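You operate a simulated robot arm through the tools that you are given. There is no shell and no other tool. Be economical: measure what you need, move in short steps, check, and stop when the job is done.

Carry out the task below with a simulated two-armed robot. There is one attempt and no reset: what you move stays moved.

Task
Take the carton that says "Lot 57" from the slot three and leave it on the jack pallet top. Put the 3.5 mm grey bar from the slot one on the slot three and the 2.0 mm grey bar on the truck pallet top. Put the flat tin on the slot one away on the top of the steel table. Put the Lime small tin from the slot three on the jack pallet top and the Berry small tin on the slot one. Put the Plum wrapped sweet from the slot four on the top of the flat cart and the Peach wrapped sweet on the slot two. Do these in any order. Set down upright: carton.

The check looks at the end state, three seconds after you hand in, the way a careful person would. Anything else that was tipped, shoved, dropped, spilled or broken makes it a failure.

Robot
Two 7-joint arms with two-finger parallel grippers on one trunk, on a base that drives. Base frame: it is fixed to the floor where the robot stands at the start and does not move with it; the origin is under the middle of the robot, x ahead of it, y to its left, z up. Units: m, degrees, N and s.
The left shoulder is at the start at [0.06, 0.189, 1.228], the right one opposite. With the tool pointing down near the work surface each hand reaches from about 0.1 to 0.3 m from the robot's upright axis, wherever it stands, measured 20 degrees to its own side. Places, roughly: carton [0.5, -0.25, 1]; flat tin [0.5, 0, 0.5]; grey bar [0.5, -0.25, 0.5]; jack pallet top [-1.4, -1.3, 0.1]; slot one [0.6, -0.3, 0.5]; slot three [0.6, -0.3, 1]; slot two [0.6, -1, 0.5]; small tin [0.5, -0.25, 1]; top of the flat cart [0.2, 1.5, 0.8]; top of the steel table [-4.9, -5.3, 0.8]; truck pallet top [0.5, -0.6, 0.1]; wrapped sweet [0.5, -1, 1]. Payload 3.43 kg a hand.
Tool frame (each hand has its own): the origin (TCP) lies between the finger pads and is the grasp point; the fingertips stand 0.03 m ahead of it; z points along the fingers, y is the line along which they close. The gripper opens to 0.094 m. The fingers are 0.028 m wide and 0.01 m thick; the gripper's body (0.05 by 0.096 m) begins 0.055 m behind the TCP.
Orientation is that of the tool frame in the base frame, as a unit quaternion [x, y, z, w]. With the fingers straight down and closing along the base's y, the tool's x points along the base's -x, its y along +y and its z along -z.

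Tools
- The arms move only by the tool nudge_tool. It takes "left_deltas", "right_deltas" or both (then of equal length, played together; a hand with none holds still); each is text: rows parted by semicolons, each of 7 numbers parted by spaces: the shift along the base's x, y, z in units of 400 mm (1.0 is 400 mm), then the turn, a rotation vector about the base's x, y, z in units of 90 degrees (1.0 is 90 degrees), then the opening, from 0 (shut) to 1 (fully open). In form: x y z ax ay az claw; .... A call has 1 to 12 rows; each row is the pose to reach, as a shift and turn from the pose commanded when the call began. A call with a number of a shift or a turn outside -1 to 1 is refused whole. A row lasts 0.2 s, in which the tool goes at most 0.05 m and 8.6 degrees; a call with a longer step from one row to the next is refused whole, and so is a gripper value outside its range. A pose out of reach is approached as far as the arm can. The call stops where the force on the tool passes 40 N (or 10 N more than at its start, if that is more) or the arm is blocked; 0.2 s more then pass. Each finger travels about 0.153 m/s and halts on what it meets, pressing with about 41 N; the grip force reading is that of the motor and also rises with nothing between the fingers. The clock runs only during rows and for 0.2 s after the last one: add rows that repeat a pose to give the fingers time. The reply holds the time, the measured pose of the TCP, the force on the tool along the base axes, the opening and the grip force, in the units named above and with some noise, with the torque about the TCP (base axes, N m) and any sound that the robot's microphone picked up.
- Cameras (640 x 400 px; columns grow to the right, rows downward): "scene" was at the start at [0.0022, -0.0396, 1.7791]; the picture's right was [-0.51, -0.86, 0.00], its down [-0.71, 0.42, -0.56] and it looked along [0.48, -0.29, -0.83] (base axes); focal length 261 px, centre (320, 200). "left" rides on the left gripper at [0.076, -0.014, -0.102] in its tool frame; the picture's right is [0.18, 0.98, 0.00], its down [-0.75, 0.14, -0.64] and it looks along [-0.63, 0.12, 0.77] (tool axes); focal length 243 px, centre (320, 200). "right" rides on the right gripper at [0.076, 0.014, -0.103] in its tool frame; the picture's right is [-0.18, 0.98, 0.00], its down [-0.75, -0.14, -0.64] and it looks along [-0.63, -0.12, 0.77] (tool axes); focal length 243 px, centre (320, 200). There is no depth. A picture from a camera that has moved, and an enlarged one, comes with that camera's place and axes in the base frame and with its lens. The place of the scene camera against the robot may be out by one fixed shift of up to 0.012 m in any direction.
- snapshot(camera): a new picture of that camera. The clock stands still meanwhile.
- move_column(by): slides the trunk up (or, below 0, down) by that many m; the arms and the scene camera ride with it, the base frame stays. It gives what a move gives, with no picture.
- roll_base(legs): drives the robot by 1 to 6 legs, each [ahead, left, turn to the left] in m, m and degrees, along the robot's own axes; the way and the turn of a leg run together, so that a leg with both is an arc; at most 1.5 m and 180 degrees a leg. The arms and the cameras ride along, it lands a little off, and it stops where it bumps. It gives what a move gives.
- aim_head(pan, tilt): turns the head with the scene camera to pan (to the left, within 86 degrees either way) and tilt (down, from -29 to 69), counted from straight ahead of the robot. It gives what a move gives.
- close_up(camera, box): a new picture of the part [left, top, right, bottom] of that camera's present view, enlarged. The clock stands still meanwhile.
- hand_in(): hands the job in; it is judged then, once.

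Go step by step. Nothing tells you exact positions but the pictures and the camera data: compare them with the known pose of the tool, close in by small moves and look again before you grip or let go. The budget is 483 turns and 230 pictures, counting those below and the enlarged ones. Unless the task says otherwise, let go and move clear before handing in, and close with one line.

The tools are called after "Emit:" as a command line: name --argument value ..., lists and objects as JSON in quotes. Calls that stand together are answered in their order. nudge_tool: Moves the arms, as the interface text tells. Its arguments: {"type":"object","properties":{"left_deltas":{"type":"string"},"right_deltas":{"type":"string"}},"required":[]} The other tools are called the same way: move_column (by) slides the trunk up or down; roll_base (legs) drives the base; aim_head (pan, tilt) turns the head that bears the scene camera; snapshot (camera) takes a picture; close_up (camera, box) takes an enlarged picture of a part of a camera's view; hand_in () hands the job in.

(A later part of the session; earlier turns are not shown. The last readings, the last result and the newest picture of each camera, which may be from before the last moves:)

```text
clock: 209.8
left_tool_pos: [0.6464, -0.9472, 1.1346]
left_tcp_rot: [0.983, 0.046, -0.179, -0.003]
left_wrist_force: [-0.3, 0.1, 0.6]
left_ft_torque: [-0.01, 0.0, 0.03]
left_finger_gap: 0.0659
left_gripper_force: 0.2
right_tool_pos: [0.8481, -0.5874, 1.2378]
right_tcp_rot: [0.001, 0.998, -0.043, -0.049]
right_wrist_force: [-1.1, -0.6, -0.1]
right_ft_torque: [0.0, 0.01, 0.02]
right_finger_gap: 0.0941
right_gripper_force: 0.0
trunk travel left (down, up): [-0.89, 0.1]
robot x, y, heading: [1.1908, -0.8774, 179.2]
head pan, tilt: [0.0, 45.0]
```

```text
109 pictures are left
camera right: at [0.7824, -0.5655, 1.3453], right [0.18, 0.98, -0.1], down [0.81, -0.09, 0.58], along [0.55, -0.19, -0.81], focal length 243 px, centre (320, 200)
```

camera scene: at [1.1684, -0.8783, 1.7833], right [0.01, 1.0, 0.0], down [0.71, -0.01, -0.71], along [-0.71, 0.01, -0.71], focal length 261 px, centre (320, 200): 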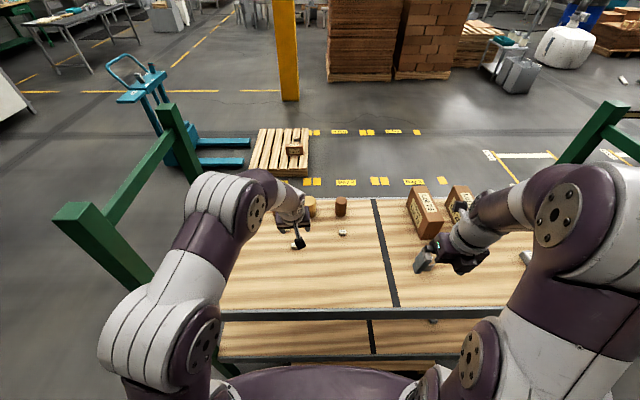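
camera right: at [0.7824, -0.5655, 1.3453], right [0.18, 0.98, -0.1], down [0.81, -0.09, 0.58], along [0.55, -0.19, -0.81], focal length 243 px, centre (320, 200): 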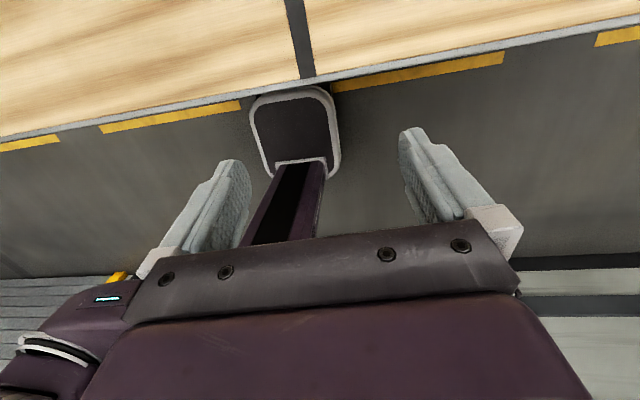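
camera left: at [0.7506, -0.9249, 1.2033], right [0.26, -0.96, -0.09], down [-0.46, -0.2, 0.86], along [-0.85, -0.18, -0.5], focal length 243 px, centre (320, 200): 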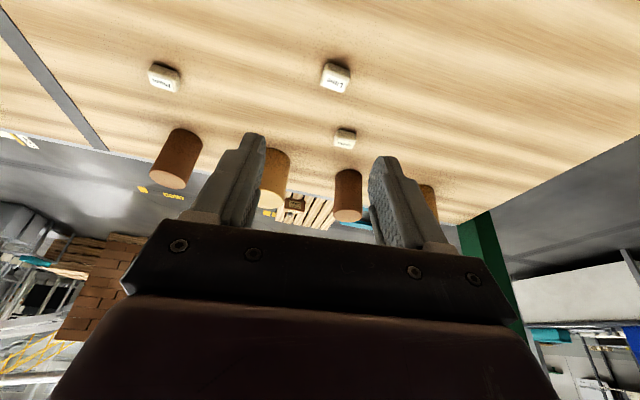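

Emit:
nudge_tool --left_deltas "-0.08 -0.04 0 0 0 -0.02 0.6; -0.16 -0.08 -0.03 0 0 -0.04 0.6; -0.24 -0.127 -0.08 0 0 -0.06 0.6; -0.28 -0.127 -0.13 0 0 -0.06 0.6; -0.28 -0.127 -0.15 0 0 -0.06 0.6"

Emit:
snapshot --camera "left"

Emit:
close_up --camera "left" --box '[240, 40, 440, 165]'

```text
clock: 211.0
left_tool_pos: [0.5321, -0.9991, 1.0755]
left_tcp_rot: [0.984, -0.001, -0.179, -0.011]
left_wrist_force: [0.6, -0.6, -0.5]
left_ft_torque: [-0.01, 0.0, 0.0]
left_finger_gap: 0.0565
left_gripper_force: 0.0
right_tool_pos: [0.8472, -0.5884, 1.238]
right_tcp_rot: [0.001, 0.998, -0.042, -0.047]
right_wrist_force: [-1.6, 0.2, 0.4]
right_ft_torque: [0.01, -0.01, 0.02]
right_finger_gap: 0.094
right_gripper_force: 0.0
trunk travel left (down, up): [-0.89, 0.1]
robot x, y, heading: [1.1863, -0.8772, 179.5]
head pan, tilt: [0.0, 45.0]
```

```text
108 pictures are left
camera left: at [0.6392, -0.9864, 1.1446], right [0.17, -0.98, -0.09], down [-0.48, -0.16, 0.86], along [-0.86, -0.1, -0.5], focal length 243 px, centre (320, 200)
```

left: 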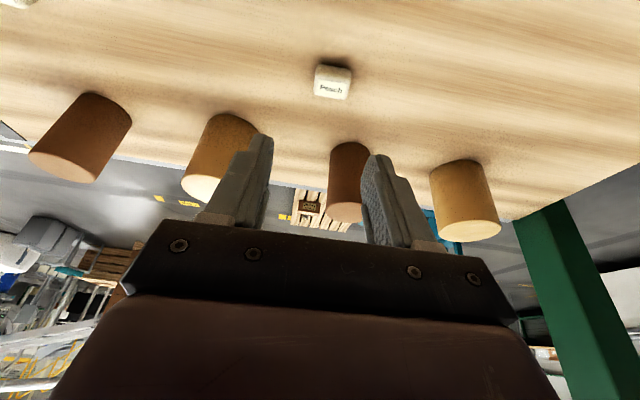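

```text
3.20 times, centred on (340, 102) of left
camera zoom: at [0.6392, -0.9864, 1.1446], right [0.17, -0.98, -0.09], down [-0.48, -0.16, 0.86], along [-0.86, -0.1, -0.5], focal length 776 px, centre (256, 512)
```

zoom: 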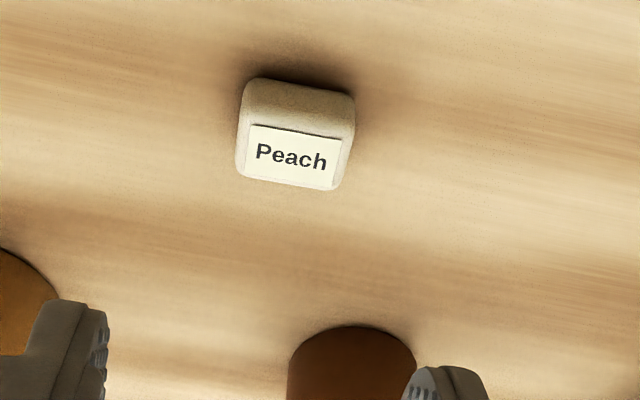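

Emit:
nudge_tool --left_deltas "0 0 -0.07 0 0 0.03 0.6; 0 0 -0.13 0 0 0.06 0.6; 0 0 -0.17 0 0 0.06 0.6; 0 0 -0.19 0 0 0.06 0.6"

Emit:
snapshot --camera "left"

```text
clock: 212.0
left_tool_pos: [0.5305, -0.9991, 0.9982]
left_tcp_rot: [0.983, 0.046, -0.179, -0.003]
left_wrist_force: [0.0, -0.6, -0.1]
left_ft_torque: [0.03, -0.01, -0.02]
left_finger_gap: 0.0565
left_gripper_force: 0.0
right_tool_pos: [0.8466, -0.589, 1.2378]
right_tcp_rot: [0.002, 0.998, -0.043, -0.048]
right_wrist_force: [0.4, -0.3, -0.3]
right_ft_torque: [-0.01, 0.04, 0.0]
right_finger_gap: 0.0936
right_gripper_force: 0.1
trunk travel left (down, up): [-0.89, 0.1]
robot x, y, heading: [1.1863, -0.8768, 179.5]
head pan, tilt: [0.0, 45.0]
```

```text
106 pictures are left
camera left: at [0.6356, -0.9767, 1.0674], right [0.26, -0.96, -0.09], down [-0.46, -0.2, 0.86], along [-0.85, -0.18, -0.5], focal length 243 px, centre (320, 200)
```

left: 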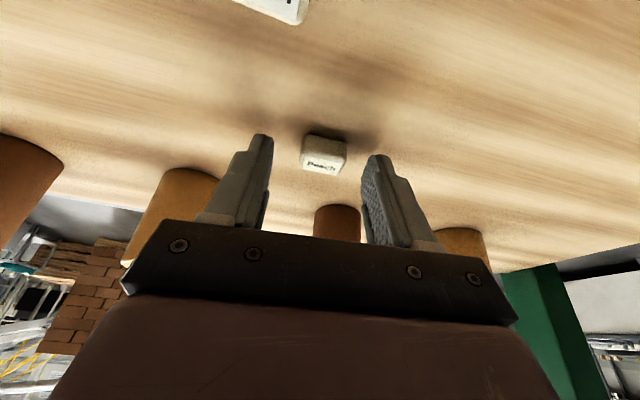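

Emit:
nudge_tool --left_deltas "0.015 0.002 0 0 0 0 0.6; 0.015 0.002 0 0 0 0 0.4; 0.015 0.002 0 0 0 0 0.2; 0.015 0.002 0 0 0 0 0.05; 0.015 0.002 0 0 0 0 0.05; 0.02 0.002 0.05 0 0 0 0.05; 0.05 0.002 0.14 0 0 0 0.05; 0.08 0.002 0.22 0 0 0 0.05"

Emit:
snapshot --camera "left"

```text
clock: 213.8
left_tool_pos: [0.5657, -0.9992, 1.0874]
left_tcp_rot: [0.983, 0.045, -0.178, -0.003]
left_wrist_force: [0.4, -0.1, -0.8]
left_ft_torque: [-0.02, -0.01, -0.04]
left_finger_gap: 0.0256
left_gripper_force: 40.8
right_tool_pos: [0.8488, -0.589, 1.2372]
right_tcp_rot: [0.001, 0.998, -0.042, -0.049]
right_wrist_force: [0.6, 0.5, 0.7]
right_ft_torque: [-0.01, 0.02, -0.01]
right_finger_gap: 0.094
right_gripper_force: 0.0
trunk travel left (down, up): [-0.89, 0.1]
robot x, y, heading: [1.1929, -0.8746, 179.4]
head pan, tilt: [0.0, 45.0]
```

```text
105 pictures are left
camera left: at [0.6706, -0.9762, 1.1562], right [0.26, -0.96, -0.09], down [-0.46, -0.2, 0.86], along [-0.85, -0.18, -0.5], focal length 243 px, centre (320, 200)
```

left: 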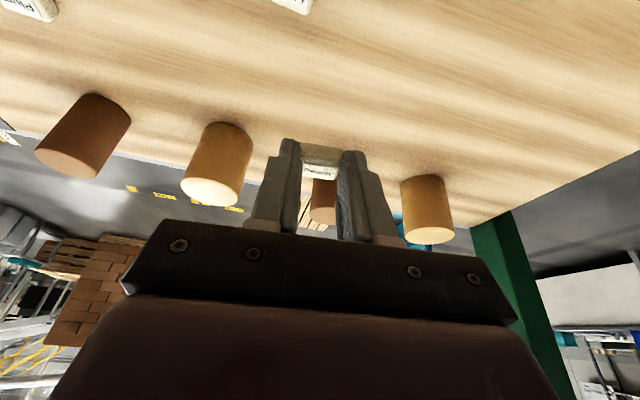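

Emit:
nudge_tool --left_deltas "0.08 0 0.05 0 0 0 0.05; 0.16 -0.03 0.1 0 0 0 0.05; 0.24 -0.06 0.12 0 0 0 0.05; 0.32 -0.1 0.12 0 0 0 0.05; 0.4 -0.13 0.12 0 0 0 0.05; 0.4 -0.13 0.12 0 0 0 0.05; 0.4 -0.13 0.12 0 0 0 0.05; 0.4 -0.13 0.12 0 0 0 0.05; 0.4 -0.13 0.12 0 0 0 0.05" --right_deltas "-0.08 -0.06 0 0.02 0.02 0 1; -0.16 -0.12 0 0.04 0.05 0 1; -0.24 -0.18 0 0.053 0.08 0 1; -0.32 -0.24 -0.03 0.053 0.11 0 1; -0.4 -0.3 -0.07 0.053 0.14 0 0.8; -0.48 -0.36 -0.12 0.053 0.16 0 0.6; -0.56 -0.42 -0.18 0.053 0.16 0 0.6; -0.64 -0.47 -0.25 0.053 0.16 0 0.6; -0.68 -0.49 -0.32 0.053 0.16 0 0.6"

Emit:
snapshot --camera "right"

Emit:
snapshot --camera "scene"

```text
clock: 215.8
left_tool_pos: [0.7245, -1.0501, 1.1349]
left_tcp_rot: [0.983, 0.047, -0.178, -0.002]
left_wrist_force: [0.2, -0.3, -0.5]
left_ft_torque: [0.0, 0.04, 0.01]
left_finger_gap: 0.0256
left_gripper_force: 41.1
right_tool_pos: [0.6942, -0.7201, 1.1331]
right_tcp_rot: [-0.009, 0.984, -0.02, -0.176]
right_wrist_force: [0.9, 0.0, 0.3]
right_ft_torque: [-0.01, 0.01, 0.01]
right_finger_gap: 0.0563
right_gripper_force: 0.1
right hand out of reach, approached as far as the arm can: row 3, 4, 5, 6, 7, 8, 9
trunk travel left (down, up): [-0.89, 0.1]
robot x, y, heading: [1.1872, -0.8743, 179.2]
head pan, tilt: [0.0, 45.0]
```

```text
104 pictures are left
camera right: at [0.6588, -0.7033, 1.2548], right [0.15, 0.98, -0.1], down [0.93, -0.1, 0.34], along [0.33, -0.14, -0.93], focal length 243 px, centre (320, 200)
```

right: 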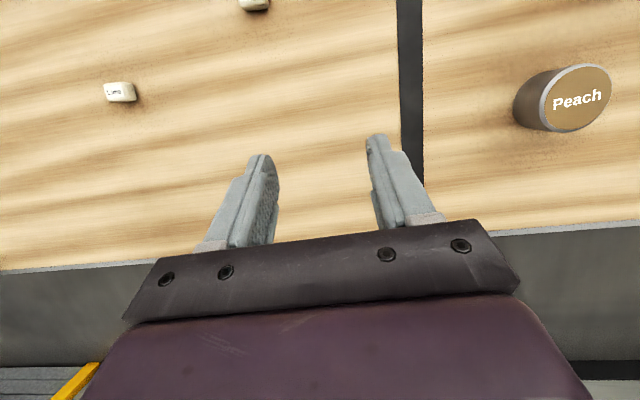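

```text
103 pictures are left
camera scene: at [1.1683, -0.8783, 1.7833], right [0.01, 1.0, 0.0], down [0.71, -0.01, -0.71], along [-0.71, 0.01, -0.71], focal length 261 px, centre (320, 200)
```

scene: 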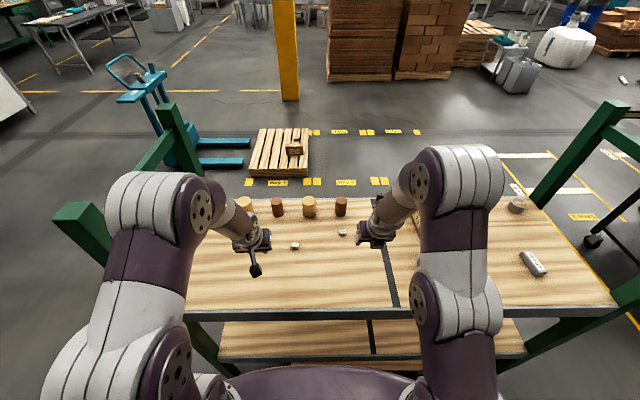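

Emit:
nudge_tool --right_deltas "-0.03 -0.02 -0.08 0 0 0 0.6; -0.1 -0.05 -0.13 0 0 0 0.6; -0.18 -0.08 -0.16 0 0 0 0.6; -0.26 -0.11 -0.16 0 0 0 0.6; -0.335 -0.145 -0.16 0 0 0 0.6; -0.335 -0.145 -0.16 0 0 0 0.6"

Emit:
snapshot --camera "right"

```text
clock: 217.2
left_tool_pos: [0.7228, -1.0506, 1.133]
left_tcp_rot: [0.983, 0.047, -0.179, -0.003]
left_wrist_force: [-0.4, -0.4, -0.1]
left_ft_torque: [0.0, -0.03, 0.01]
left_finger_gap: 0.0254
left_gripper_force: 41.5
right_tool_pos: [0.6017, -0.7721, 1.0474]
right_tcp_rot: [-0.006, 0.985, 0.001, -0.173]
right_wrist_force: [-0.5, 0.6, -0.3]
right_ft_torque: [0.03, -0.01, 0.0]
right_finger_gap: 0.0562
right_gripper_force: 0.0
right hand out of reach, approached as far as the arm can: row 1, 2, 4, 5, 6
trunk travel left (down, up): [-0.89, 0.1]
robot x, y, heading: [1.1874, -0.8732, 179.2]
head pan, tilt: [0.0, 45.0]
```

```text
102 pictures are left
camera right: at [0.5638, -0.7603, 1.1693], right [0.16, 0.98, -0.06], down [0.93, -0.13, 0.35], along [0.33, -0.11, -0.94], focal length 243 px, centre (320, 200)
```

right: 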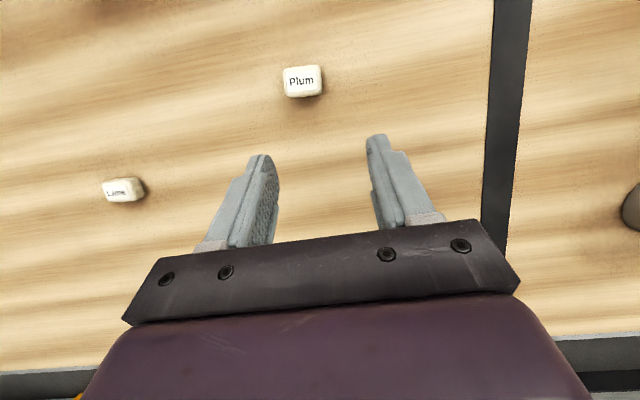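

Emit:
roll_base --legs '[[0.035, 0, 0.5]]'

Emit:
nudge_tool --right_deltas "-0.02 -0.01 -0.04 0 0.05 0 0.6; -0.05 -0.02 -0.07 0 0.1 0 0.6; -0.05 -0.02 -0.07 0 0.1 0 0.6"

Emit:
snapshot --camera "right"

```text
clock: 218.1
left_tool_pos: [0.6969, -1.055, 1.1386]
left_tcp_rot: [0.982, 0.051, -0.182, -0.001]
left_wrist_force: [0.8, -0.1, 0.1]
left_ft_torque: [-0.01, 0.0, 0.01]
left_finger_gap: 0.0255
left_gripper_force: 40.6
right_tool_pos: [0.571, -0.7769, 1.0515]
right_tcp_rot: [-0.01, 0.984, 0.0, -0.177]
right_wrist_force: [0.8, 0.4, 1.3]
right_ft_torque: [0.01, 0.04, 0.0]
right_finger_gap: 0.0562
right_gripper_force: 0.1
trunk travel left (down, up): [-0.89, 0.1]
robot x, y, heading: [1.1512, -0.8748, 179.7]
head pan, tilt: [0.0, 45.0]
```

```text
clock: 218.9
left_tool_pos: [0.6887, -1.0536, 1.1348]
left_tcp_rot: [0.983, 0.05, -0.178, -0.002]
left_wrist_force: [-0.2, -0.8, -0.4]
left_ft_torque: [0.02, -0.02, 0.0]
left_finger_gap: 0.0256
left_gripper_force: 41.0
right_tool_pos: [0.546, -0.7861, 1.0177]
right_tcp_rot: [-0.01, 0.968, 0.0, -0.251]
right_wrist_force: [-0.5, -0.1, -0.5]
right_ft_torque: [0.02, -0.01, 0.01]
right_finger_gap: 0.0563
right_gripper_force: 0.1
right hand out of reach, approached as far as the arm can: row 2
trunk travel left (down, up): [-0.89, 0.1]
robot x, y, heading: [1.1555, -0.8746, 179.7]
head pan, tilt: [0.0, 45.0]
```

```text
101 pictures are left
camera right: at [0.5282, -0.7731, 1.1447], right [0.14, 0.99, -0.08], down [0.97, -0.12, 0.2], along [0.18, -0.11, -0.98], focal length 243 px, centre (320, 200)
```

right: 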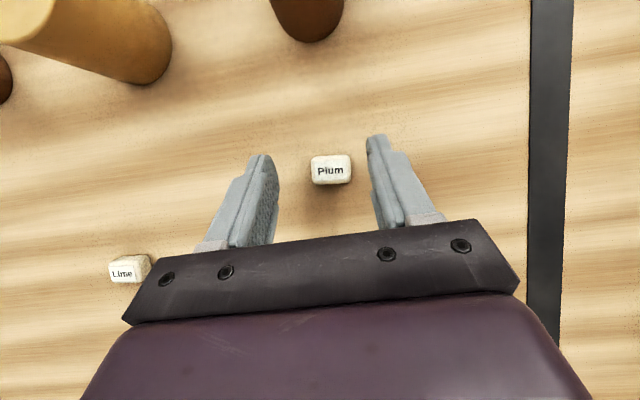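

Emit:
nudge_tool --right_deltas "0.015 0.012 -0.03 0 0 0 0.6; 0.015 0.012 -0.05 0 0 0 0.6; 0.015 0.012 -0.05 0 0 0 0.6"

Emit:
snapshot --camera "right"

```text
clock: 219.7
left_tool_pos: [0.6913, -1.0528, 1.1353]
left_tcp_rot: [0.983, 0.051, -0.178, -0.001]
left_wrist_force: [-0.3, 0.0, -0.2]
left_ft_torque: [0.03, -0.01, -0.01]
left_finger_gap: 0.0255
left_gripper_force: 40.8
right_tool_pos: [0.5544, -0.7809, 0.9983]
right_tcp_rot: [-0.01, 0.968, 0.0, -0.251]
right_wrist_force: [0.4, -0.4, 0.3]
right_ft_torque: [0.04, -0.01, 0.0]
right_finger_gap: 0.0562
right_gripper_force: 0.1
trunk travel left (down, up): [-0.89, 0.1]
robot x, y, heading: [1.153, -0.8745, 179.6]
head pan, tilt: [0.0, 45.0]
```

```text
100 pictures are left
camera right: at [0.5364, -0.769, 1.1256], right [0.14, 0.99, -0.08], down [0.97, -0.12, 0.19], along [0.18, -0.11, -0.98], focal length 243 px, centre (320, 200)
```

right: 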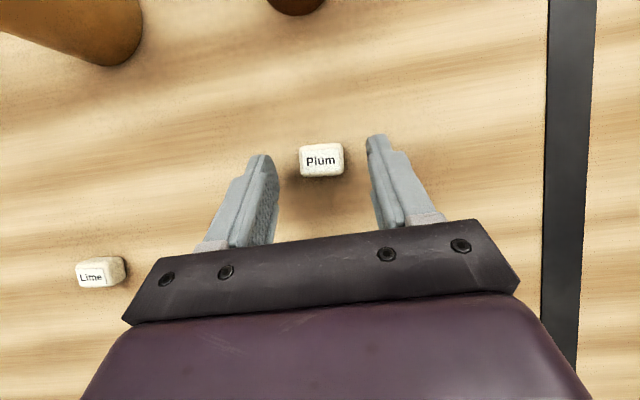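

Emit:
nudge_tool --right_deltas "0 0 0 0 0 0 0.4; 0 0 0 0 0 0 0.2; 0 0 0 0 0 0 0.05; 0 0 0 0 0 0 0.05; 0.02 0 0.05 0 0 0 0.05; 0.06 0 0.12 0 0 0 0.05; 0.12 0.01 0.2 0 0 0 0.05; 0.18 0.02 0.25 0 0 0 0.05"

Emit:
snapshot --camera "right"

```text
clock: 221.5
left_tool_pos: [0.6918, -1.0539, 1.1346]
left_tcp_rot: [0.982, 0.051, -0.179, -0.002]
left_wrist_force: [0.8, -0.2, 0.0]
left_ft_torque: [0.01, 0.01, 0.02]
left_finger_gap: 0.0256
left_gripper_force: 40.3
right_tool_pos: [0.6248, -0.7731, 1.0987]
right_tcp_rot: [-0.01, 0.968, 0.001, -0.25]
right_wrist_force: [0.2, 0.1, 0.2]
right_ft_torque: [0.0, 0.03, -0.02]
right_finger_gap: 0.025
right_gripper_force: 41.2
trunk travel left (down, up): [-0.89, 0.1]
robot x, y, heading: [1.1534, -0.8786, 179.7]
head pan, tilt: [0.0, 45.0]
```

```text
99 pictures are left
camera right: at [0.6089, -0.7608, 1.2263], right [0.14, 0.99, -0.08], down [0.97, -0.12, 0.19], along [0.18, -0.11, -0.98], focal length 243 px, centre (320, 200)
```

right: 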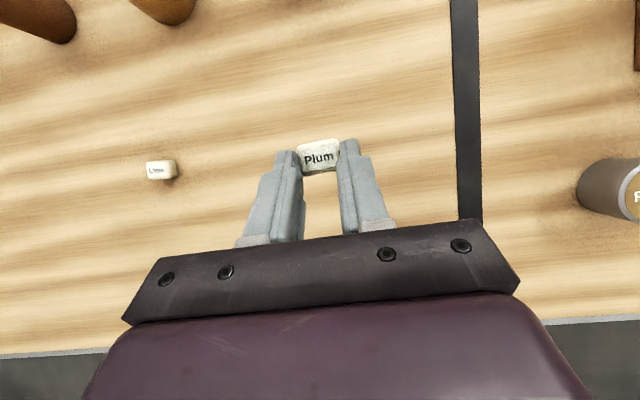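

Emit:
roll_base --legs '[[-0.36, 0, 0]]'

Emit:
nudge_tool --right_deltas "0.08 0.03 0.02 0 0 0 0.05; 0.16 0.06 0.04 0 0 0 0.05; 0.24 0.1 0.08 0 0 0 0.05; 0.32 0.13 0.12 0 0 0 0.05; 0.4 0.16 0.16 0 -0.05 0 0.05; 0.48 0.2 0.2 0 -0.1 0 0.05"

Emit:
move_column --by -0.4

Emit:
move_column --by -0.19

Emit:
snapshot --camera "scene"

Emit:
snapshot --camera "left"

```text
clock: 223.8
left_tool_pos: [1.0531, -1.0528, 1.1345]
left_tcp_rot: [0.983, 0.048, -0.179, -0.002]
left_wrist_force: [-0.6, 0.3, 0.0]
left_ft_torque: [0.0, -0.01, 0.0]
left_finger_gap: 0.0254
left_gripper_force: 41.2
right_tool_pos: [0.9878, -0.7725, 1.0986]
right_tcp_rot: [-0.008, 0.968, 0.001, -0.251]
right_wrist_force: [-0.5, 0.0, 0.6]
right_ft_torque: [-0.01, 0.01, 0.01]
right_finger_gap: 0.0246
right_gripper_force: 41.0
trunk travel left (down, up): [-0.89, 0.1]
robot x, y, heading: [1.5193, -0.8773, 179.7]
head pan, tilt: [0.0, 45.0]
```

```text
clock: 225.2
left_tool_pos: [1.0527, -1.0532, 1.1339]
left_tcp_rot: [0.983, 0.048, -0.178, -0.002]
left_wrist_force: [-0.5, 0.0, -0.2]
left_ft_torque: [-0.03, 0.03, 0.02]
left_finger_gap: 0.0255
left_gripper_force: 41.1
right_tool_pos: [1.1815, -0.6936, 1.1795]
right_tcp_rot: [-0.008, 0.985, 0.0, -0.173]
right_wrist_force: [0.5, 0.4, -0.4]
right_ft_torque: [0.0, 0.0, -0.03]
right_finger_gap: 0.0246
right_gripper_force: 41.0
trunk travel left (down, up): [-0.89, 0.1]
robot x, y, heading: [1.5197, -0.88, 179.7]
head pan, tilt: [0.0, 45.0]
```

```text
clock: 229.1
left_tool_pos: [1.0543, -1.0532, 0.7354]
left_tcp_rot: [0.983, 0.048, -0.178, -0.002]
left_wrist_force: [0.7, -0.2, 1.2]
left_ft_torque: [0.01, 0.0, 0.01]
left_finger_gap: 0.0256
left_gripper_force: 40.9
right_tool_pos: [1.1809, -0.6949, 0.78]
right_tcp_rot: [-0.007, 0.985, 0.001, -0.174]
right_wrist_force: [0.2, -0.2, 1.0]
right_ft_torque: [0.02, 0.02, 0.01]
right_finger_gap: 0.0247
right_gripper_force: 40.9
trunk travel left (down, up): [-0.49, 0.5]
robot x, y, heading: [1.5172, -0.8787, 179.3]
head pan, tilt: [0.0, 45.0]
```

```text
clock: 231.1
left_tool_pos: [1.0546, -1.0533, 0.5442]
left_tcp_rot: [0.983, 0.047, -0.178, -0.002]
left_wrist_force: [0.3, -0.4, 0.3]
left_ft_torque: [0.0, -0.02, -0.01]
left_finger_gap: 0.0258
left_gripper_force: 41.3
right_tool_pos: [1.1808, -0.6943, 0.5893]
right_tcp_rot: [-0.007, 0.985, 0.0, -0.174]
right_wrist_force: [0.2, -0.1, 0.7]
right_ft_torque: [-0.01, -0.01, -0.02]
right_finger_gap: 0.0245
right_gripper_force: 40.7
trunk travel left (down, up): [-0.3, 0.69]
robot x, y, heading: [1.519, -0.8803, 179.6]
head pan, tilt: [0.0, 45.0]
```

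```text
98 pictures are left
camera scene: at [1.4962, -0.8807, 1.1933], right [0.01, 1.0, 0.0], down [0.71, -0.01, -0.71], along [-0.71, 0.01, -0.71], focal length 261 px, centre (320, 200)
```

scene: 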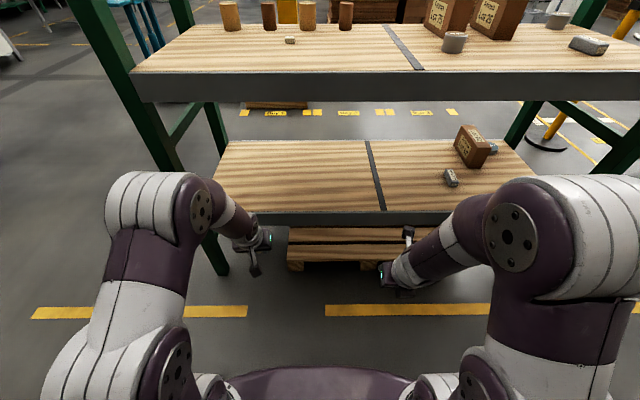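

```text
97 pictures are left
camera left: at [1.1595, -1.0307, 0.6138], right [0.26, -0.96, -0.09], down [-0.46, -0.2, 0.86], along [-0.85, -0.19, -0.5], focal length 243 px, centre (320, 200)
```

left: 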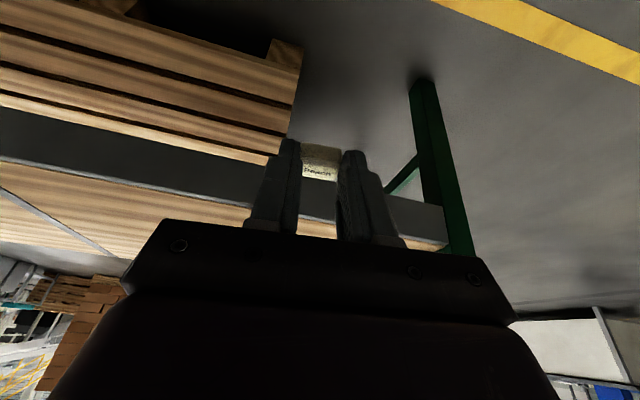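

Emit:
close_up --camera "scene" --box '[420, 100, 540, 200]'

Emit:
roll_base --legs '[[0, -0.13, 0.3]]'

Emit:
nudge_tool --left_deltas "0 0 0.05 0 0 0 0.05; 0 0 0.05 0 0 0 0.05"

Emit:
roll_base --legs '[[0.32, 0, 0]]'

Emit:
snapshot --camera "left"

Emit:
snapshot --camera "scene"

```text
4.00 times, centred on (480, 150) of scene
camera zoom: at [1.4962, -0.8807, 1.1933], right [0.01, 1.0, 0.0], down [0.71, -0.01, -0.71], along [-0.71, 0.01, -0.71], focal length 1045 px, centre (-320, 400)
```

zoom: 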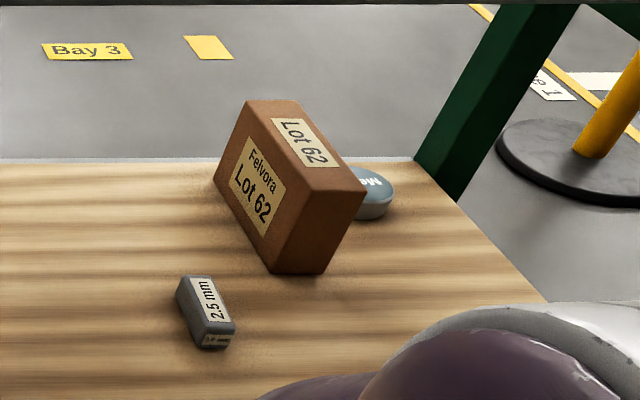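

```text
clock: 232.4
left_tool_pos: [1.0563, -0.9248, 0.5455]
left_tcp_rot: [0.983, 0.051, -0.178, -0.002]
left_wrist_force: [0.1, -0.5, 0.3]
left_ft_torque: [-0.01, 0.04, -0.03]
left_finger_gap: 0.0255
left_gripper_force: 41.5
right_tool_pos: [1.18, -0.5665, 0.5887]
right_tcp_rot: [-0.011, 0.985, 0.0, -0.174]
right_wrist_force: [0.0, -0.1, 0.3]
right_ft_torque: [0.04, -0.01, 0.02]
right_finger_gap: 0.0247
right_gripper_force: 40.9
trunk travel left (down, up): [-0.3, 0.69]
robot x, y, heading: [1.5176, -0.7456, 180.0]
head pan, tilt: [0.0, 45.0]
```

```text
clock: 233.0
left_tool_pos: [1.0555, -0.9271, 0.563]
left_tcp_rot: [0.983, 0.051, -0.178, -0.002]
left_wrist_force: [0.3, 0.6, 0.0]
left_ft_torque: [0.03, -0.07, -0.01]
left_finger_gap: 0.0255
left_gripper_force: 41.3
right_tool_pos: [1.1806, -0.5652, 0.5901]
right_tcp_rot: [-0.011, 0.985, 0.0, -0.174]
right_wrist_force: [-0.2, 0.0, 0.4]
right_ft_torque: [0.03, 0.02, 0.0]
right_finger_gap: 0.0246
right_gripper_force: 41.2
trunk travel left (down, up): [-0.3, 0.69]
robot x, y, heading: [1.5169, -0.7445, 179.5]
head pan, tilt: [0.0, 45.0]
```

```text
clock: 235.1
left_tool_pos: [0.7435, -0.9292, 0.5651]
left_tcp_rot: [0.983, 0.054, -0.178, -0.001]
left_wrist_force: [-0.5, -0.8, -0.1]
left_ft_torque: [-0.02, -0.01, -0.01]
left_finger_gap: 0.0258
left_gripper_force: 41.2
right_tool_pos: [0.8671, -0.5683, 0.5904]
right_tcp_rot: [-0.013, 0.985, 0.0, -0.174]
right_wrist_force: [0.3, 0.1, -0.6]
right_ft_torque: [-0.01, -0.01, 0.0]
right_finger_gap: 0.0246
right_gripper_force: 41.2
trunk travel left (down, up): [-0.3, 0.69]
robot x, y, heading: [1.2075, -0.7494, -180.1]
head pan, tilt: [0.0, 45.0]
```

```text
95 pictures are left
camera left: at [0.8485, -0.905, 0.6332], right [0.27, -0.96, -0.09], down [-0.46, -0.21, 0.86], along [-0.84, -0.2, -0.5], focal length 243 px, centre (320, 200)
```

left: 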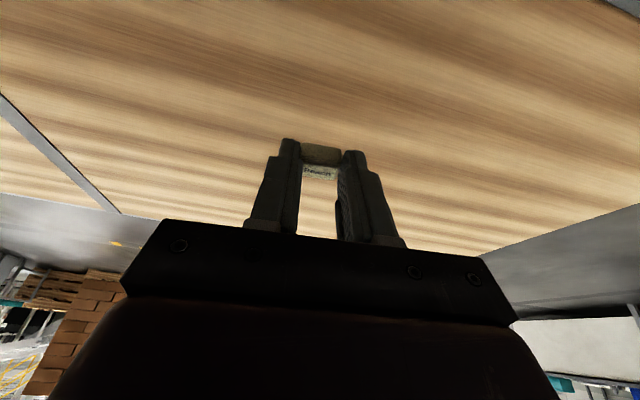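

```text
94 pictures are left
camera scene: at [1.1838, -0.7498, 1.1932], right [0.0, 1.0, 0.0], down [0.71, 0.0, -0.71], along [-0.71, 0.0, -0.71], focal length 261 px, centre (320, 200)
```

scene: 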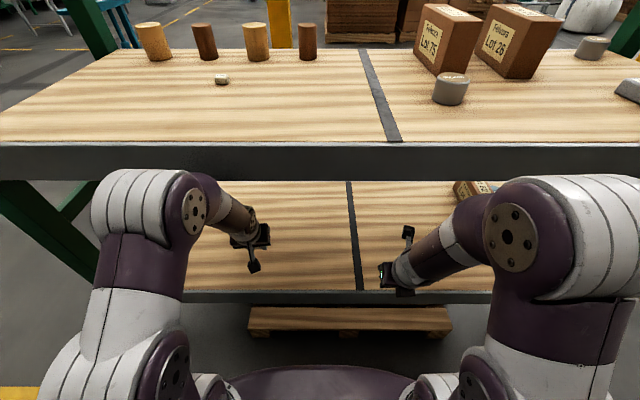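

Emit:
nudge_tool --left_deltas "-0.05 0 -0.05 0 0 0 0.05; -0.1 0 -0.1 0 0 0 0.05; -0.1 0 -0.14 0 0 0 0.05; -0.1 0 -0.15 0 0 0 0.05; -0.1 0 -0.158 0 0 0 0.05; -0.1 0 -0.165 0 0 0 0.05; -0.1 0 -0.172 0 0 0 0.05"

```text
clock: 236.7
left_tool_pos: [0.7028, -0.9295, 0.4985]
left_tcp_rot: [0.982, 0.054, -0.182, -0.001]
left_wrist_force: [3.8, -4.3, 19.3]
left_ft_torque: [-0.32, 0.1, 0.08]
left_finger_gap: 0.0255
left_gripper_force: 40.9
right_tool_pos: [0.8684, -0.5675, 0.5929]
right_tcp_rot: [-0.014, 0.985, -0.001, -0.174]
right_wrist_force: [0.2, -0.1, 0.2]
right_ft_torque: [-0.01, -0.01, -0.02]
right_finger_gap: 0.0247
right_gripper_force: 41.4
trunk travel left (down, up): [-0.3, 0.69]
robot x, y, heading: [1.2031, -0.7443, -179.6]
head pan, tilt: [0.0, 45.0]
```

Emit:
nudge_tool --left_deltas "0 0 0.004 0 0 0 0.05; 0 0 0.004 0 0 0 0.3; 0 0 0.004 0 0 0 0.5; 0 0 0.004 0 0 0 0.6; 0.02 0 0.06 0 0 0 0.6; 0.05 0 0.12 0 0 0 0.6; 0.08 0 0.18 0 0 0 0.6; 0.08 0 0.18 0 0 0 0.6"

Emit:
snapshot --camera "left"

```text
clock: 238.5
left_tool_pos: [0.7364, -0.929, 0.5679]
left_tcp_rot: [0.983, 0.054, -0.178, -0.001]
left_wrist_force: [0.8, -0.4, -0.4]
left_ft_torque: [0.04, -0.02, 0.0]
left_finger_gap: 0.0565
left_gripper_force: 0.1
right_tool_pos: [0.8675, -0.5683, 0.5906]
right_tcp_rot: [-0.014, 0.985, -0.001, -0.174]
right_wrist_force: [-0.2, 0.5, -0.7]
right_ft_torque: [0.01, 0.02, 0.01]
right_finger_gap: 0.0247
right_gripper_force: 40.7
trunk travel left (down, up): [-0.3, 0.69]
robot x, y, heading: [1.2057, -0.7473, -180.0]
head pan, tilt: [0.0, 45.0]
```

```text
93 pictures are left
camera left: at [0.8416, -0.9056, 0.637], right [0.27, -0.96, -0.09], down [-0.46, -0.21, 0.86], along [-0.84, -0.2, -0.5], focal length 243 px, centre (320, 200)
```

left: 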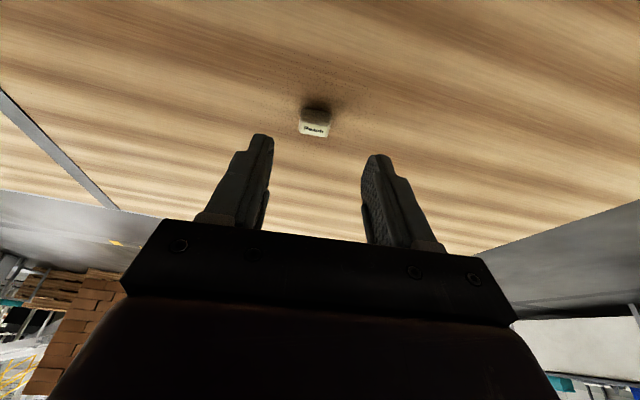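

Peach sweet sits on slot 2. Now I take Plum (right hand) around to the flat cart.

Emit:
roll_base --legs '[[-0.3, 0, 0]]'

Emit:
nudge_tool --left_deltas "0.08 0 0 0 -0.04 0 0.6; 0.16 0 0 0 -0.08 0 0.6; 0.24 0.03 0.02 0 -0.12 0 0.6; 0.3 0.06 0.04 0 -0.16 0 0.6"

Emit:
move_column --by 0.4

Emit:
roll_base --legs '[[0, -0.8, 0], [0, -0.8, 0], [0, 0, -90], [0, 0.9, 0]]'

Emit:
snapshot --camera "scene"

```text
clock: 240.6
left_tool_pos: [1.0385, -0.9281, 0.5692]
left_tcp_rot: [0.982, 0.054, -0.179, 0.0]
left_wrist_force: [0.3, -0.8, 0.0]
left_ft_torque: [-0.01, -0.02, 0.02]
left_finger_gap: 0.0564
left_gripper_force: 0.1
right_tool_pos: [1.1696, -0.5673, 0.5892]
right_tcp_rot: [-0.014, 0.985, 0.0, -0.174]
right_wrist_force: [-0.3, -0.7, 0.1]
right_ft_torque: [0.03, 0.0, 0.02]
right_finger_gap: 0.0248
right_gripper_force: 40.5
trunk travel left (down, up): [-0.3, 0.69]
robot x, y, heading: [1.503, -0.7426, -180.0]
head pan, tilt: [0.0, 45.0]
```

```text
clock: 241.6
left_tool_pos: [1.1597, -0.9026, 0.5842]
left_tcp_rot: [0.997, 0.054, -0.054, 0.006]
left_wrist_force: [0.7, -0.5, -0.1]
left_ft_torque: [-0.03, -0.02, -0.03]
left_finger_gap: 0.0565
left_gripper_force: 0.0
right_tool_pos: [1.1681, -0.5676, 0.5896]
right_tcp_rot: [-0.014, 0.985, -0.001, -0.173]
right_wrist_force: [-0.4, 0.3, 0.1]
right_ft_torque: [0.0, -0.01, 0.0]
right_finger_gap: 0.0246
right_gripper_force: 41.1
trunk travel left (down, up): [-0.3, 0.69]
robot x, y, heading: [1.5064, -0.7416, -180.1]
head pan, tilt: [0.0, 45.0]
```

```text
clock: 245.4
left_tool_pos: [1.1588, -0.9044, 0.9836]
left_tcp_rot: [0.997, 0.053, -0.054, 0.006]
left_wrist_force: [0.6, 0.2, -0.7]
left_ft_torque: [-0.05, -0.03, 0.0]
left_finger_gap: 0.0566
left_gripper_force: 0.0
right_tool_pos: [1.1693, -0.5664, 0.9904]
right_tcp_rot: [-0.015, 0.985, 0.0, -0.174]
right_wrist_force: [-0.3, -0.6, -0.6]
right_ft_torque: [0.0, 0.0, 0.01]
right_finger_gap: 0.0248
right_gripper_force: 40.9
trunk travel left (down, up): [-0.7, 0.29]
robot x, y, heading: [1.506, -0.7443, -179.8]
head pan, tilt: [0.0, 45.0]
```

```text
clock: 261.4
left_tool_pos: [0.4767, 1.1644, 0.983]
left_tcp_rot: [0.745, -0.665, -0.042, -0.033]
left_wrist_force: [0.0, -0.1, -0.1]
left_ft_torque: [-0.01, -0.02, 0.0]
left_finger_gap: 0.0565
left_gripper_force: 0.1
right_tool_pos: [0.8143, 1.1573, 0.9903]
right_tcp_rot: [0.684, 0.708, 0.122, -0.123]
right_wrist_force: [-0.5, -0.1, 0.3]
right_ft_torque: [0.03, 0.02, -0.02]
right_finger_gap: 0.0246
right_gripper_force: 41.1
trunk travel left (down, up): [-0.7, 0.29]
robot x, y, heading: [0.6342, 0.8155, 90.9]
head pan, tilt: [0.0, 45.0]
```

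```text
92 pictures are left
camera scene: at [0.6371, 0.8366, 1.5932], right [1.0, 0.01, 0.0], down [0.01, -0.71, -0.71], along [-0.01, 0.71, -0.71], focal length 261 px, centre (320, 200)
```

scene: 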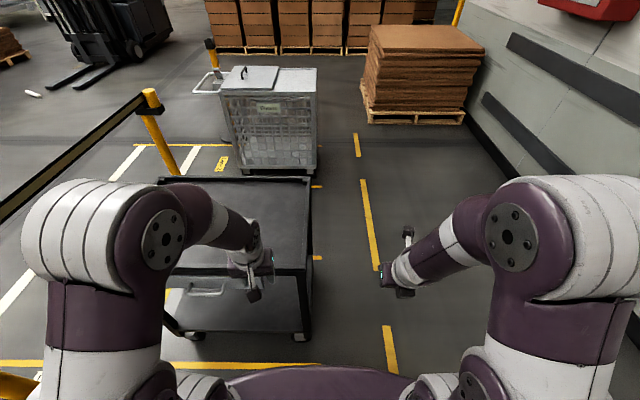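

Emit:
roll_base --legs '[[0, 0.33, -0.9]]'

Emit:
snapshot --camera "right"

Emit:
snapshot --camera "scene"

```text
clock: 263.6
left_tool_pos: [0.1482, 1.1682, 0.983]
left_tcp_rot: [0.738, -0.673, -0.042, -0.035]
left_wrist_force: [-0.4, -0.3, -0.2]
left_ft_torque: [0.07, -0.02, 0.01]
left_finger_gap: 0.0562
left_gripper_force: 0.0
right_tool_pos: [0.4846, 1.1519, 0.9892]
right_tcp_rot: [0.691, 0.702, 0.123, -0.123]
right_wrist_force: [-0.1, -0.2, 0.7]
right_ft_torque: [-0.01, -0.02, -0.01]
right_finger_gap: 0.0245
right_gripper_force: 41.0
trunk travel left (down, up): [-0.7, 0.29]
robot x, y, heading: [0.3019, 0.8184, 89.6]
head pan, tilt: [0.0, 45.0]
```

```text
91 pictures are left
camera right: at [0.4988, 1.1893, 1.1122], right [0.99, -0.16, -0.06], down [-0.13, -0.93, 0.34], along [-0.11, -0.33, -0.94], focal length 243 px, centre (320, 200)
```

right: 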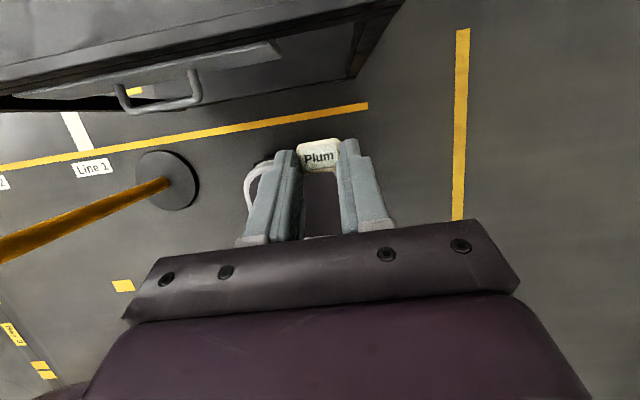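

```text
90 pictures are left
camera scene: at [0.3029, 0.8362, 1.5932], right [1.0, -0.01, 0.0], down [-0.01, -0.71, -0.71], along [0.01, 0.71, -0.71], focal length 261 px, centre (320, 200)
```

scene: 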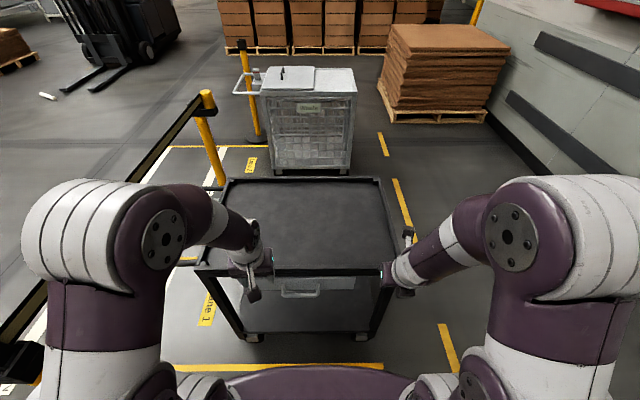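

Emit:
roll_base --legs '[[0.14, 0, 0.4]]'

Emit:
nudge_tool --right_deltas "-0.04 0.09 0 0 0 0 0.05; -0.08 0.18 0 0 0 0 0.05; -0.12 0.27 0 0 0 0 0.05; -0.16 0.36 0 0 0 0 0.05; -0.16 0.44 0 0 0 0 0.05; -0.16 0.44 -0.05 0 0 0 0.05; -0.16 0.44 -0.1 0 0 0 0.05; -0.16 0.44 -0.15 0 0 0 0.05"

Emit:
snapshot --camera "right"

Emit:
snapshot --camera "scene"

```text
clock: 264.9
left_tool_pos: [0.1471, 1.3031, 0.9834]
left_tcp_rot: [0.741, -0.669, -0.041, -0.034]
left_wrist_force: [-0.2, 0.0, 0.0]
left_ft_torque: [-0.03, 0.01, 0.02]
left_finger_gap: 0.0563
left_gripper_force: 0.1
right_tool_pos: [0.4828, 1.2926, 0.991]
right_tcp_rot: [0.688, 0.705, 0.123, -0.123]
right_wrist_force: [0.1, 0.2, -0.7]
right_ft_torque: [0.01, 0.0, -0.02]
right_finger_gap: 0.0248
right_gripper_force: 40.4
trunk travel left (down, up): [-0.7, 0.29]
robot x, y, heading: [0.3073, 0.9556, 90.0]
head pan, tilt: [0.0, 45.0]
```

```text
clock: 266.7
left_tool_pos: [0.147, 1.3057, 0.9835]
left_tcp_rot: [0.742, -0.669, -0.042, -0.034]
left_wrist_force: [-0.3, 0.5, 1.0]
left_ft_torque: [-0.02, 0.0, 0.02]
left_finger_gap: 0.0564
left_gripper_force: 0.1
right_tool_pos: [0.4194, 1.4685, 0.9287]
right_tcp_rot: [0.688, 0.705, 0.123, -0.124]
right_wrist_force: [0.1, -0.8, -0.2]
right_ft_torque: [0.02, 0.0, -0.01]
right_finger_gap: 0.0248
right_gripper_force: 40.8
right hand out of reach, approached as far as the arm can: row 5, 6
trunk travel left (down, up): [-0.7, 0.29]
robot x, y, heading: [0.3012, 0.9566, 89.6]
head pan, tilt: [0.0, 45.0]
```

```text
89 pictures are left
camera right: at [0.4327, 1.506, 1.0523], right [0.99, -0.15, -0.06], down [-0.12, -0.93, 0.34], along [-0.11, -0.33, -0.94], focal length 243 px, centre (320, 200)
```

right: 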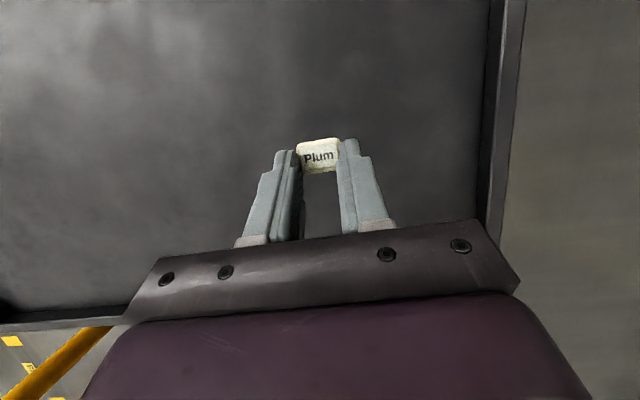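

```text
88 pictures are left
camera scene: at [0.3036, 0.975, 1.5933], right [1.0, 0.0, 0.0], down [0.0, -0.71, -0.71], along [0.0, 0.71, -0.71], focal length 261 px, centre (320, 200)
```

scene: 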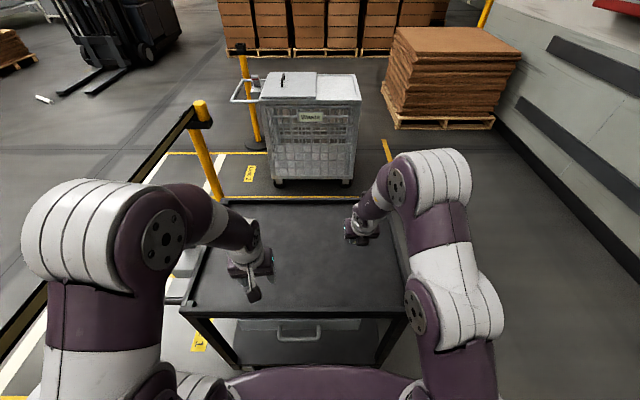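

Emit:
nudge_tool --right_deltas "0 0 -0.04 0.05 0 0 0.05; 0 0 -0.08 0.1 0 0 0.05; 0 0 -0.11 0.1 0 0 0.05; 0 0 -0.13 0.1 0 0 0.05; 0 0 -0.143 0.1 0 0 0.05; 0 0 -0.156 0.1 0 0 0.05; 0 0 -0.168 0.1 0 0 0.05; 0 0 -0.18 0.1 0 0 0.05"

Emit:
close_up --camera "scene" --box '[300, 180, 420, 260]'

```text
clock: 268.5
left_tool_pos: [0.1464, 1.3046, 0.984]
left_tcp_rot: [0.742, -0.669, -0.042, -0.034]
left_wrist_force: [-0.9, -0.3, 0.4]
left_ft_torque: [-0.02, 0.02, 0.01]
left_finger_gap: 0.0563
left_gripper_force: 0.1
right_tool_pos: [0.4194, 1.4694, 0.8584]
right_tcp_rot: [0.676, 0.693, 0.178, -0.178]
right_wrist_force: [0.4, -0.2, -0.8]
right_ft_torque: [0.05, 0.0, -0.02]
right_finger_gap: 0.0248
right_gripper_force: 41.0
right hand out of reach, approached as far as the arm can: row 1, 2
trunk travel left (down, up): [-0.7, 0.29]
robot x, y, heading: [0.3033, 0.9539, 90.2]
head pan, tilt: [0.0, 45.0]
```

```text
5.00 times, centred on (360, 220) of scene
camera zoom: at [0.3036, 0.9746, 1.5933], right [1.0, 0.0, 0.0], down [0.0, -0.71, -0.71], along [0.0, 0.71, -0.71], focal length 1307 px, centre (120, 100)
```

zoom: 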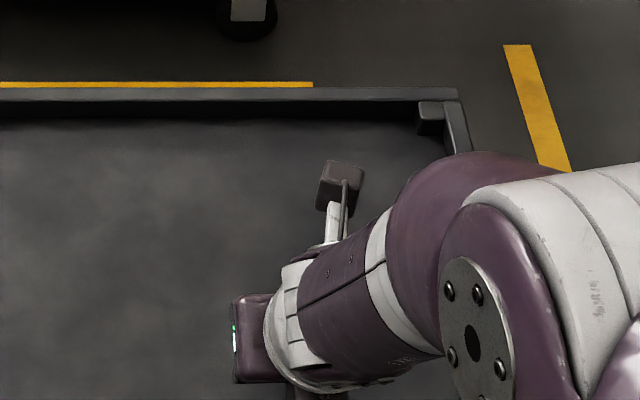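

Emit:
nudge_tool --right_deltas "0 0 -0.01 0 0 0 0.05; 0 0 -0.02 0 0 0 0.05; 0 0 -0.03 0 0 0 0.05; 0 0 -0.04 0 0 0 0.05; 0 0 -0.05 0 0 0 0.05; 0 0 -0.06 0 0 0 0.05"

```text
clock: 269.9
left_tool_pos: [0.1458, 1.3016, 0.9843]
left_tcp_rot: [0.742, -0.668, -0.043, -0.035]
left_wrist_force: [0.1, 0.4, 0.2]
left_ft_torque: [-0.05, 0.0, 0.01]
left_finger_gap: 0.0562
left_gripper_force: 0.1
right_tool_pos: [0.4192, 1.4687, 0.838]
right_tcp_rot: [0.675, 0.692, 0.181, -0.18]
right_wrist_force: [2.9, -1.6, 23.3]
right_ft_torque: [0.21, -0.03, -0.04]
right_finger_gap: 0.0249
right_gripper_force: 40.6
trunk travel left (down, up): [-0.7, 0.29]
robot x, y, heading: [0.3019, 0.9571, 90.1]
head pan, tilt: [0.0, 45.0]
```

Emit:
nudge_tool --right_deltas "0 0 0.006 0 0 0 0.05; 0 0 0.006 0 0 0 0.3; 0 0 0.006 0 0 0 0.5; 0 0 0.006 0 0 0 0.6; 0 -0.02 0.06 0 0 0 0.6; 0 -0.06 0.15 0 0 0 0.6; 0 -0.1 0.24 0 0 0 0.6; 0 -0.15 0.32 0 0 0 0.6"

Emit:
snapshot --camera "right"

```text
clock: 271.7
left_tool_pos: [0.1466, 1.3037, 0.9834]
left_tcp_rot: [0.741, -0.669, -0.043, -0.035]
left_wrist_force: [0.3, 0.5, -0.2]
left_ft_torque: [0.0, -0.03, -0.05]
left_finger_gap: 0.0564
left_gripper_force: 0.1
right_tool_pos: [0.4174, 1.407, 0.9626]
right_tcp_rot: [0.677, 0.692, 0.179, -0.177]
right_wrist_force: [-0.7, 0.0, 0.3]
right_ft_torque: [0.01, 0.01, -0.02]
right_finger_gap: 0.0564
right_gripper_force: 0.0
trunk travel left (down, up): [-0.7, 0.29]
robot x, y, heading: [0.3003, 0.9568, 90.0]
head pan, tilt: [0.0, 45.0]
```

```text
86 pictures are left
camera right: at [0.4309, 1.4232, 1.0894], right [0.99, -0.14, -0.08], down [-0.12, -0.97, 0.19], along [-0.11, -0.18, -0.98], focal length 243 px, centre (320, 200)
```

right: 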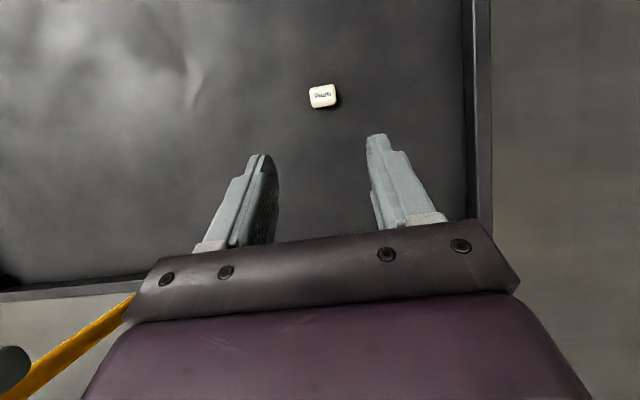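

Plum is on the cart. I retract and return to the front of the rack for Berry and Melon.

Emit:
nudge_tool --right_deltas "0.03 -0.08 0 -0.05 0 0 1; 0.06 -0.16 0 -0.1 0 0 1; 0.1 -0.24 0.02 -0.15 0 0 1; 0.13 -0.3 0.04 -0.2 0 0 1" --left_deltas "0 0 0 0 0 0 1; 0 0 0 0 0 0 1; 0 0 0 0 0 0 1; 0 0 0 0 0 0 1"

Emit:
roll_base --legs '[[-0.53, 0, 0], [0, 0.85, 0], [0, 0, -90], [0, -0.38, 0]]'

Emit:
aim_head --pan 0 --tilt 45

Emit:
snapshot --camera "scene"

```text
clock: 272.7
left_tool_pos: [0.1456, 1.3041, 0.9844]
left_tcp_rot: [0.742, -0.668, -0.041, -0.034]
left_wrist_force: [-0.5, 0.3, 0.2]
left_ft_torque: [-0.02, -0.02, 0.0]
left_finger_gap: 0.0941
left_gripper_force: 0.0
right_tool_pos: [0.462, 1.3088, 0.9694]
right_tcp_rot: [0.693, 0.708, 0.093, -0.092]
right_wrist_force: [1.3, -0.5, -0.1]
right_ft_torque: [-0.01, 0.01, 0.05]
right_finger_gap: 0.0938
right_gripper_force: 0.0
right hand out of reach, approached as far as the arm can: row 4
trunk travel left (down, up): [-0.7, 0.29]
robot x, y, heading: [0.3021, 0.9579, 89.9]
head pan, tilt: [0.0, 45.0]
```

```text
clock: 285.8
left_tool_pos: [-0.1992, 0.1907, 0.9838]
left_tcp_rot: [-0.05, 0.997, 0.005, 0.054]
left_wrist_force: [0.2, 0.2, -0.9]
left_ft_torque: [-0.03, 0.02, -0.03]
left_finger_gap: 0.0938
left_gripper_force: 0.0
right_tool_pos: [-0.1943, -0.1252, 0.9685]
right_tcp_rot: [0.991, 0.011, 0.131, 0.001]
right_wrist_force: [0.0, 0.1, 0.0]
right_ft_torque: [0.01, 0.02, -0.02]
right_finger_gap: 0.0943
right_gripper_force: 0.0
trunk travel left (down, up): [-0.7, 0.29]
robot x, y, heading: [-0.5501, 0.0313, -0.4]
head pan, tilt: [0.0, 45.0]
```

```text
clock: 286.4
left_tool_pos: [-0.1984, 0.1916, 0.9835]
left_tcp_rot: [-0.051, 0.997, 0.006, 0.055]
left_wrist_force: [1.1, -0.1, -0.3]
left_ft_torque: [0.0, -0.01, 0.0]
left_finger_gap: 0.0941
left_gripper_force: 0.1
right_tool_pos: [-0.1935, -0.1248, 0.9682]
right_tcp_rot: [0.991, 0.011, 0.131, 0.001]
right_wrist_force: [0.5, 0.6, -0.2]
right_ft_torque: [-0.01, 0.02, -0.02]
right_finger_gap: 0.0938
right_gripper_force: 0.1
trunk travel left (down, up): [-0.7, 0.29]
robot x, y, heading: [-0.5495, 0.0315, 0.0]
head pan, tilt: [0.0, 45.0]
```

```text
85 pictures are left
camera scene: at [-0.5256, 0.0319, 1.5932], right [0.0, -1.0, 0.0], down [-0.71, 0.0, -0.71], along [0.71, 0.0, -0.71], focal length 261 px, centre (320, 200)
```

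scene: 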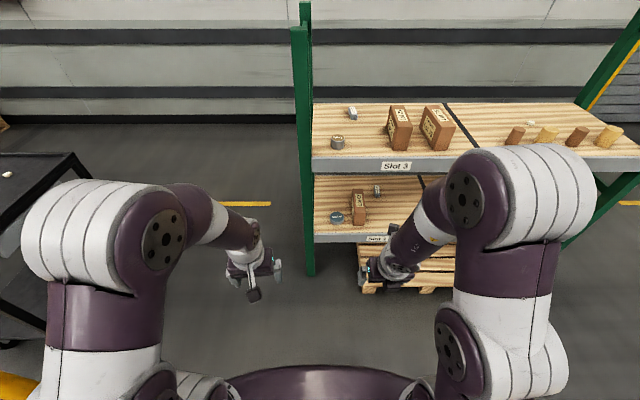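

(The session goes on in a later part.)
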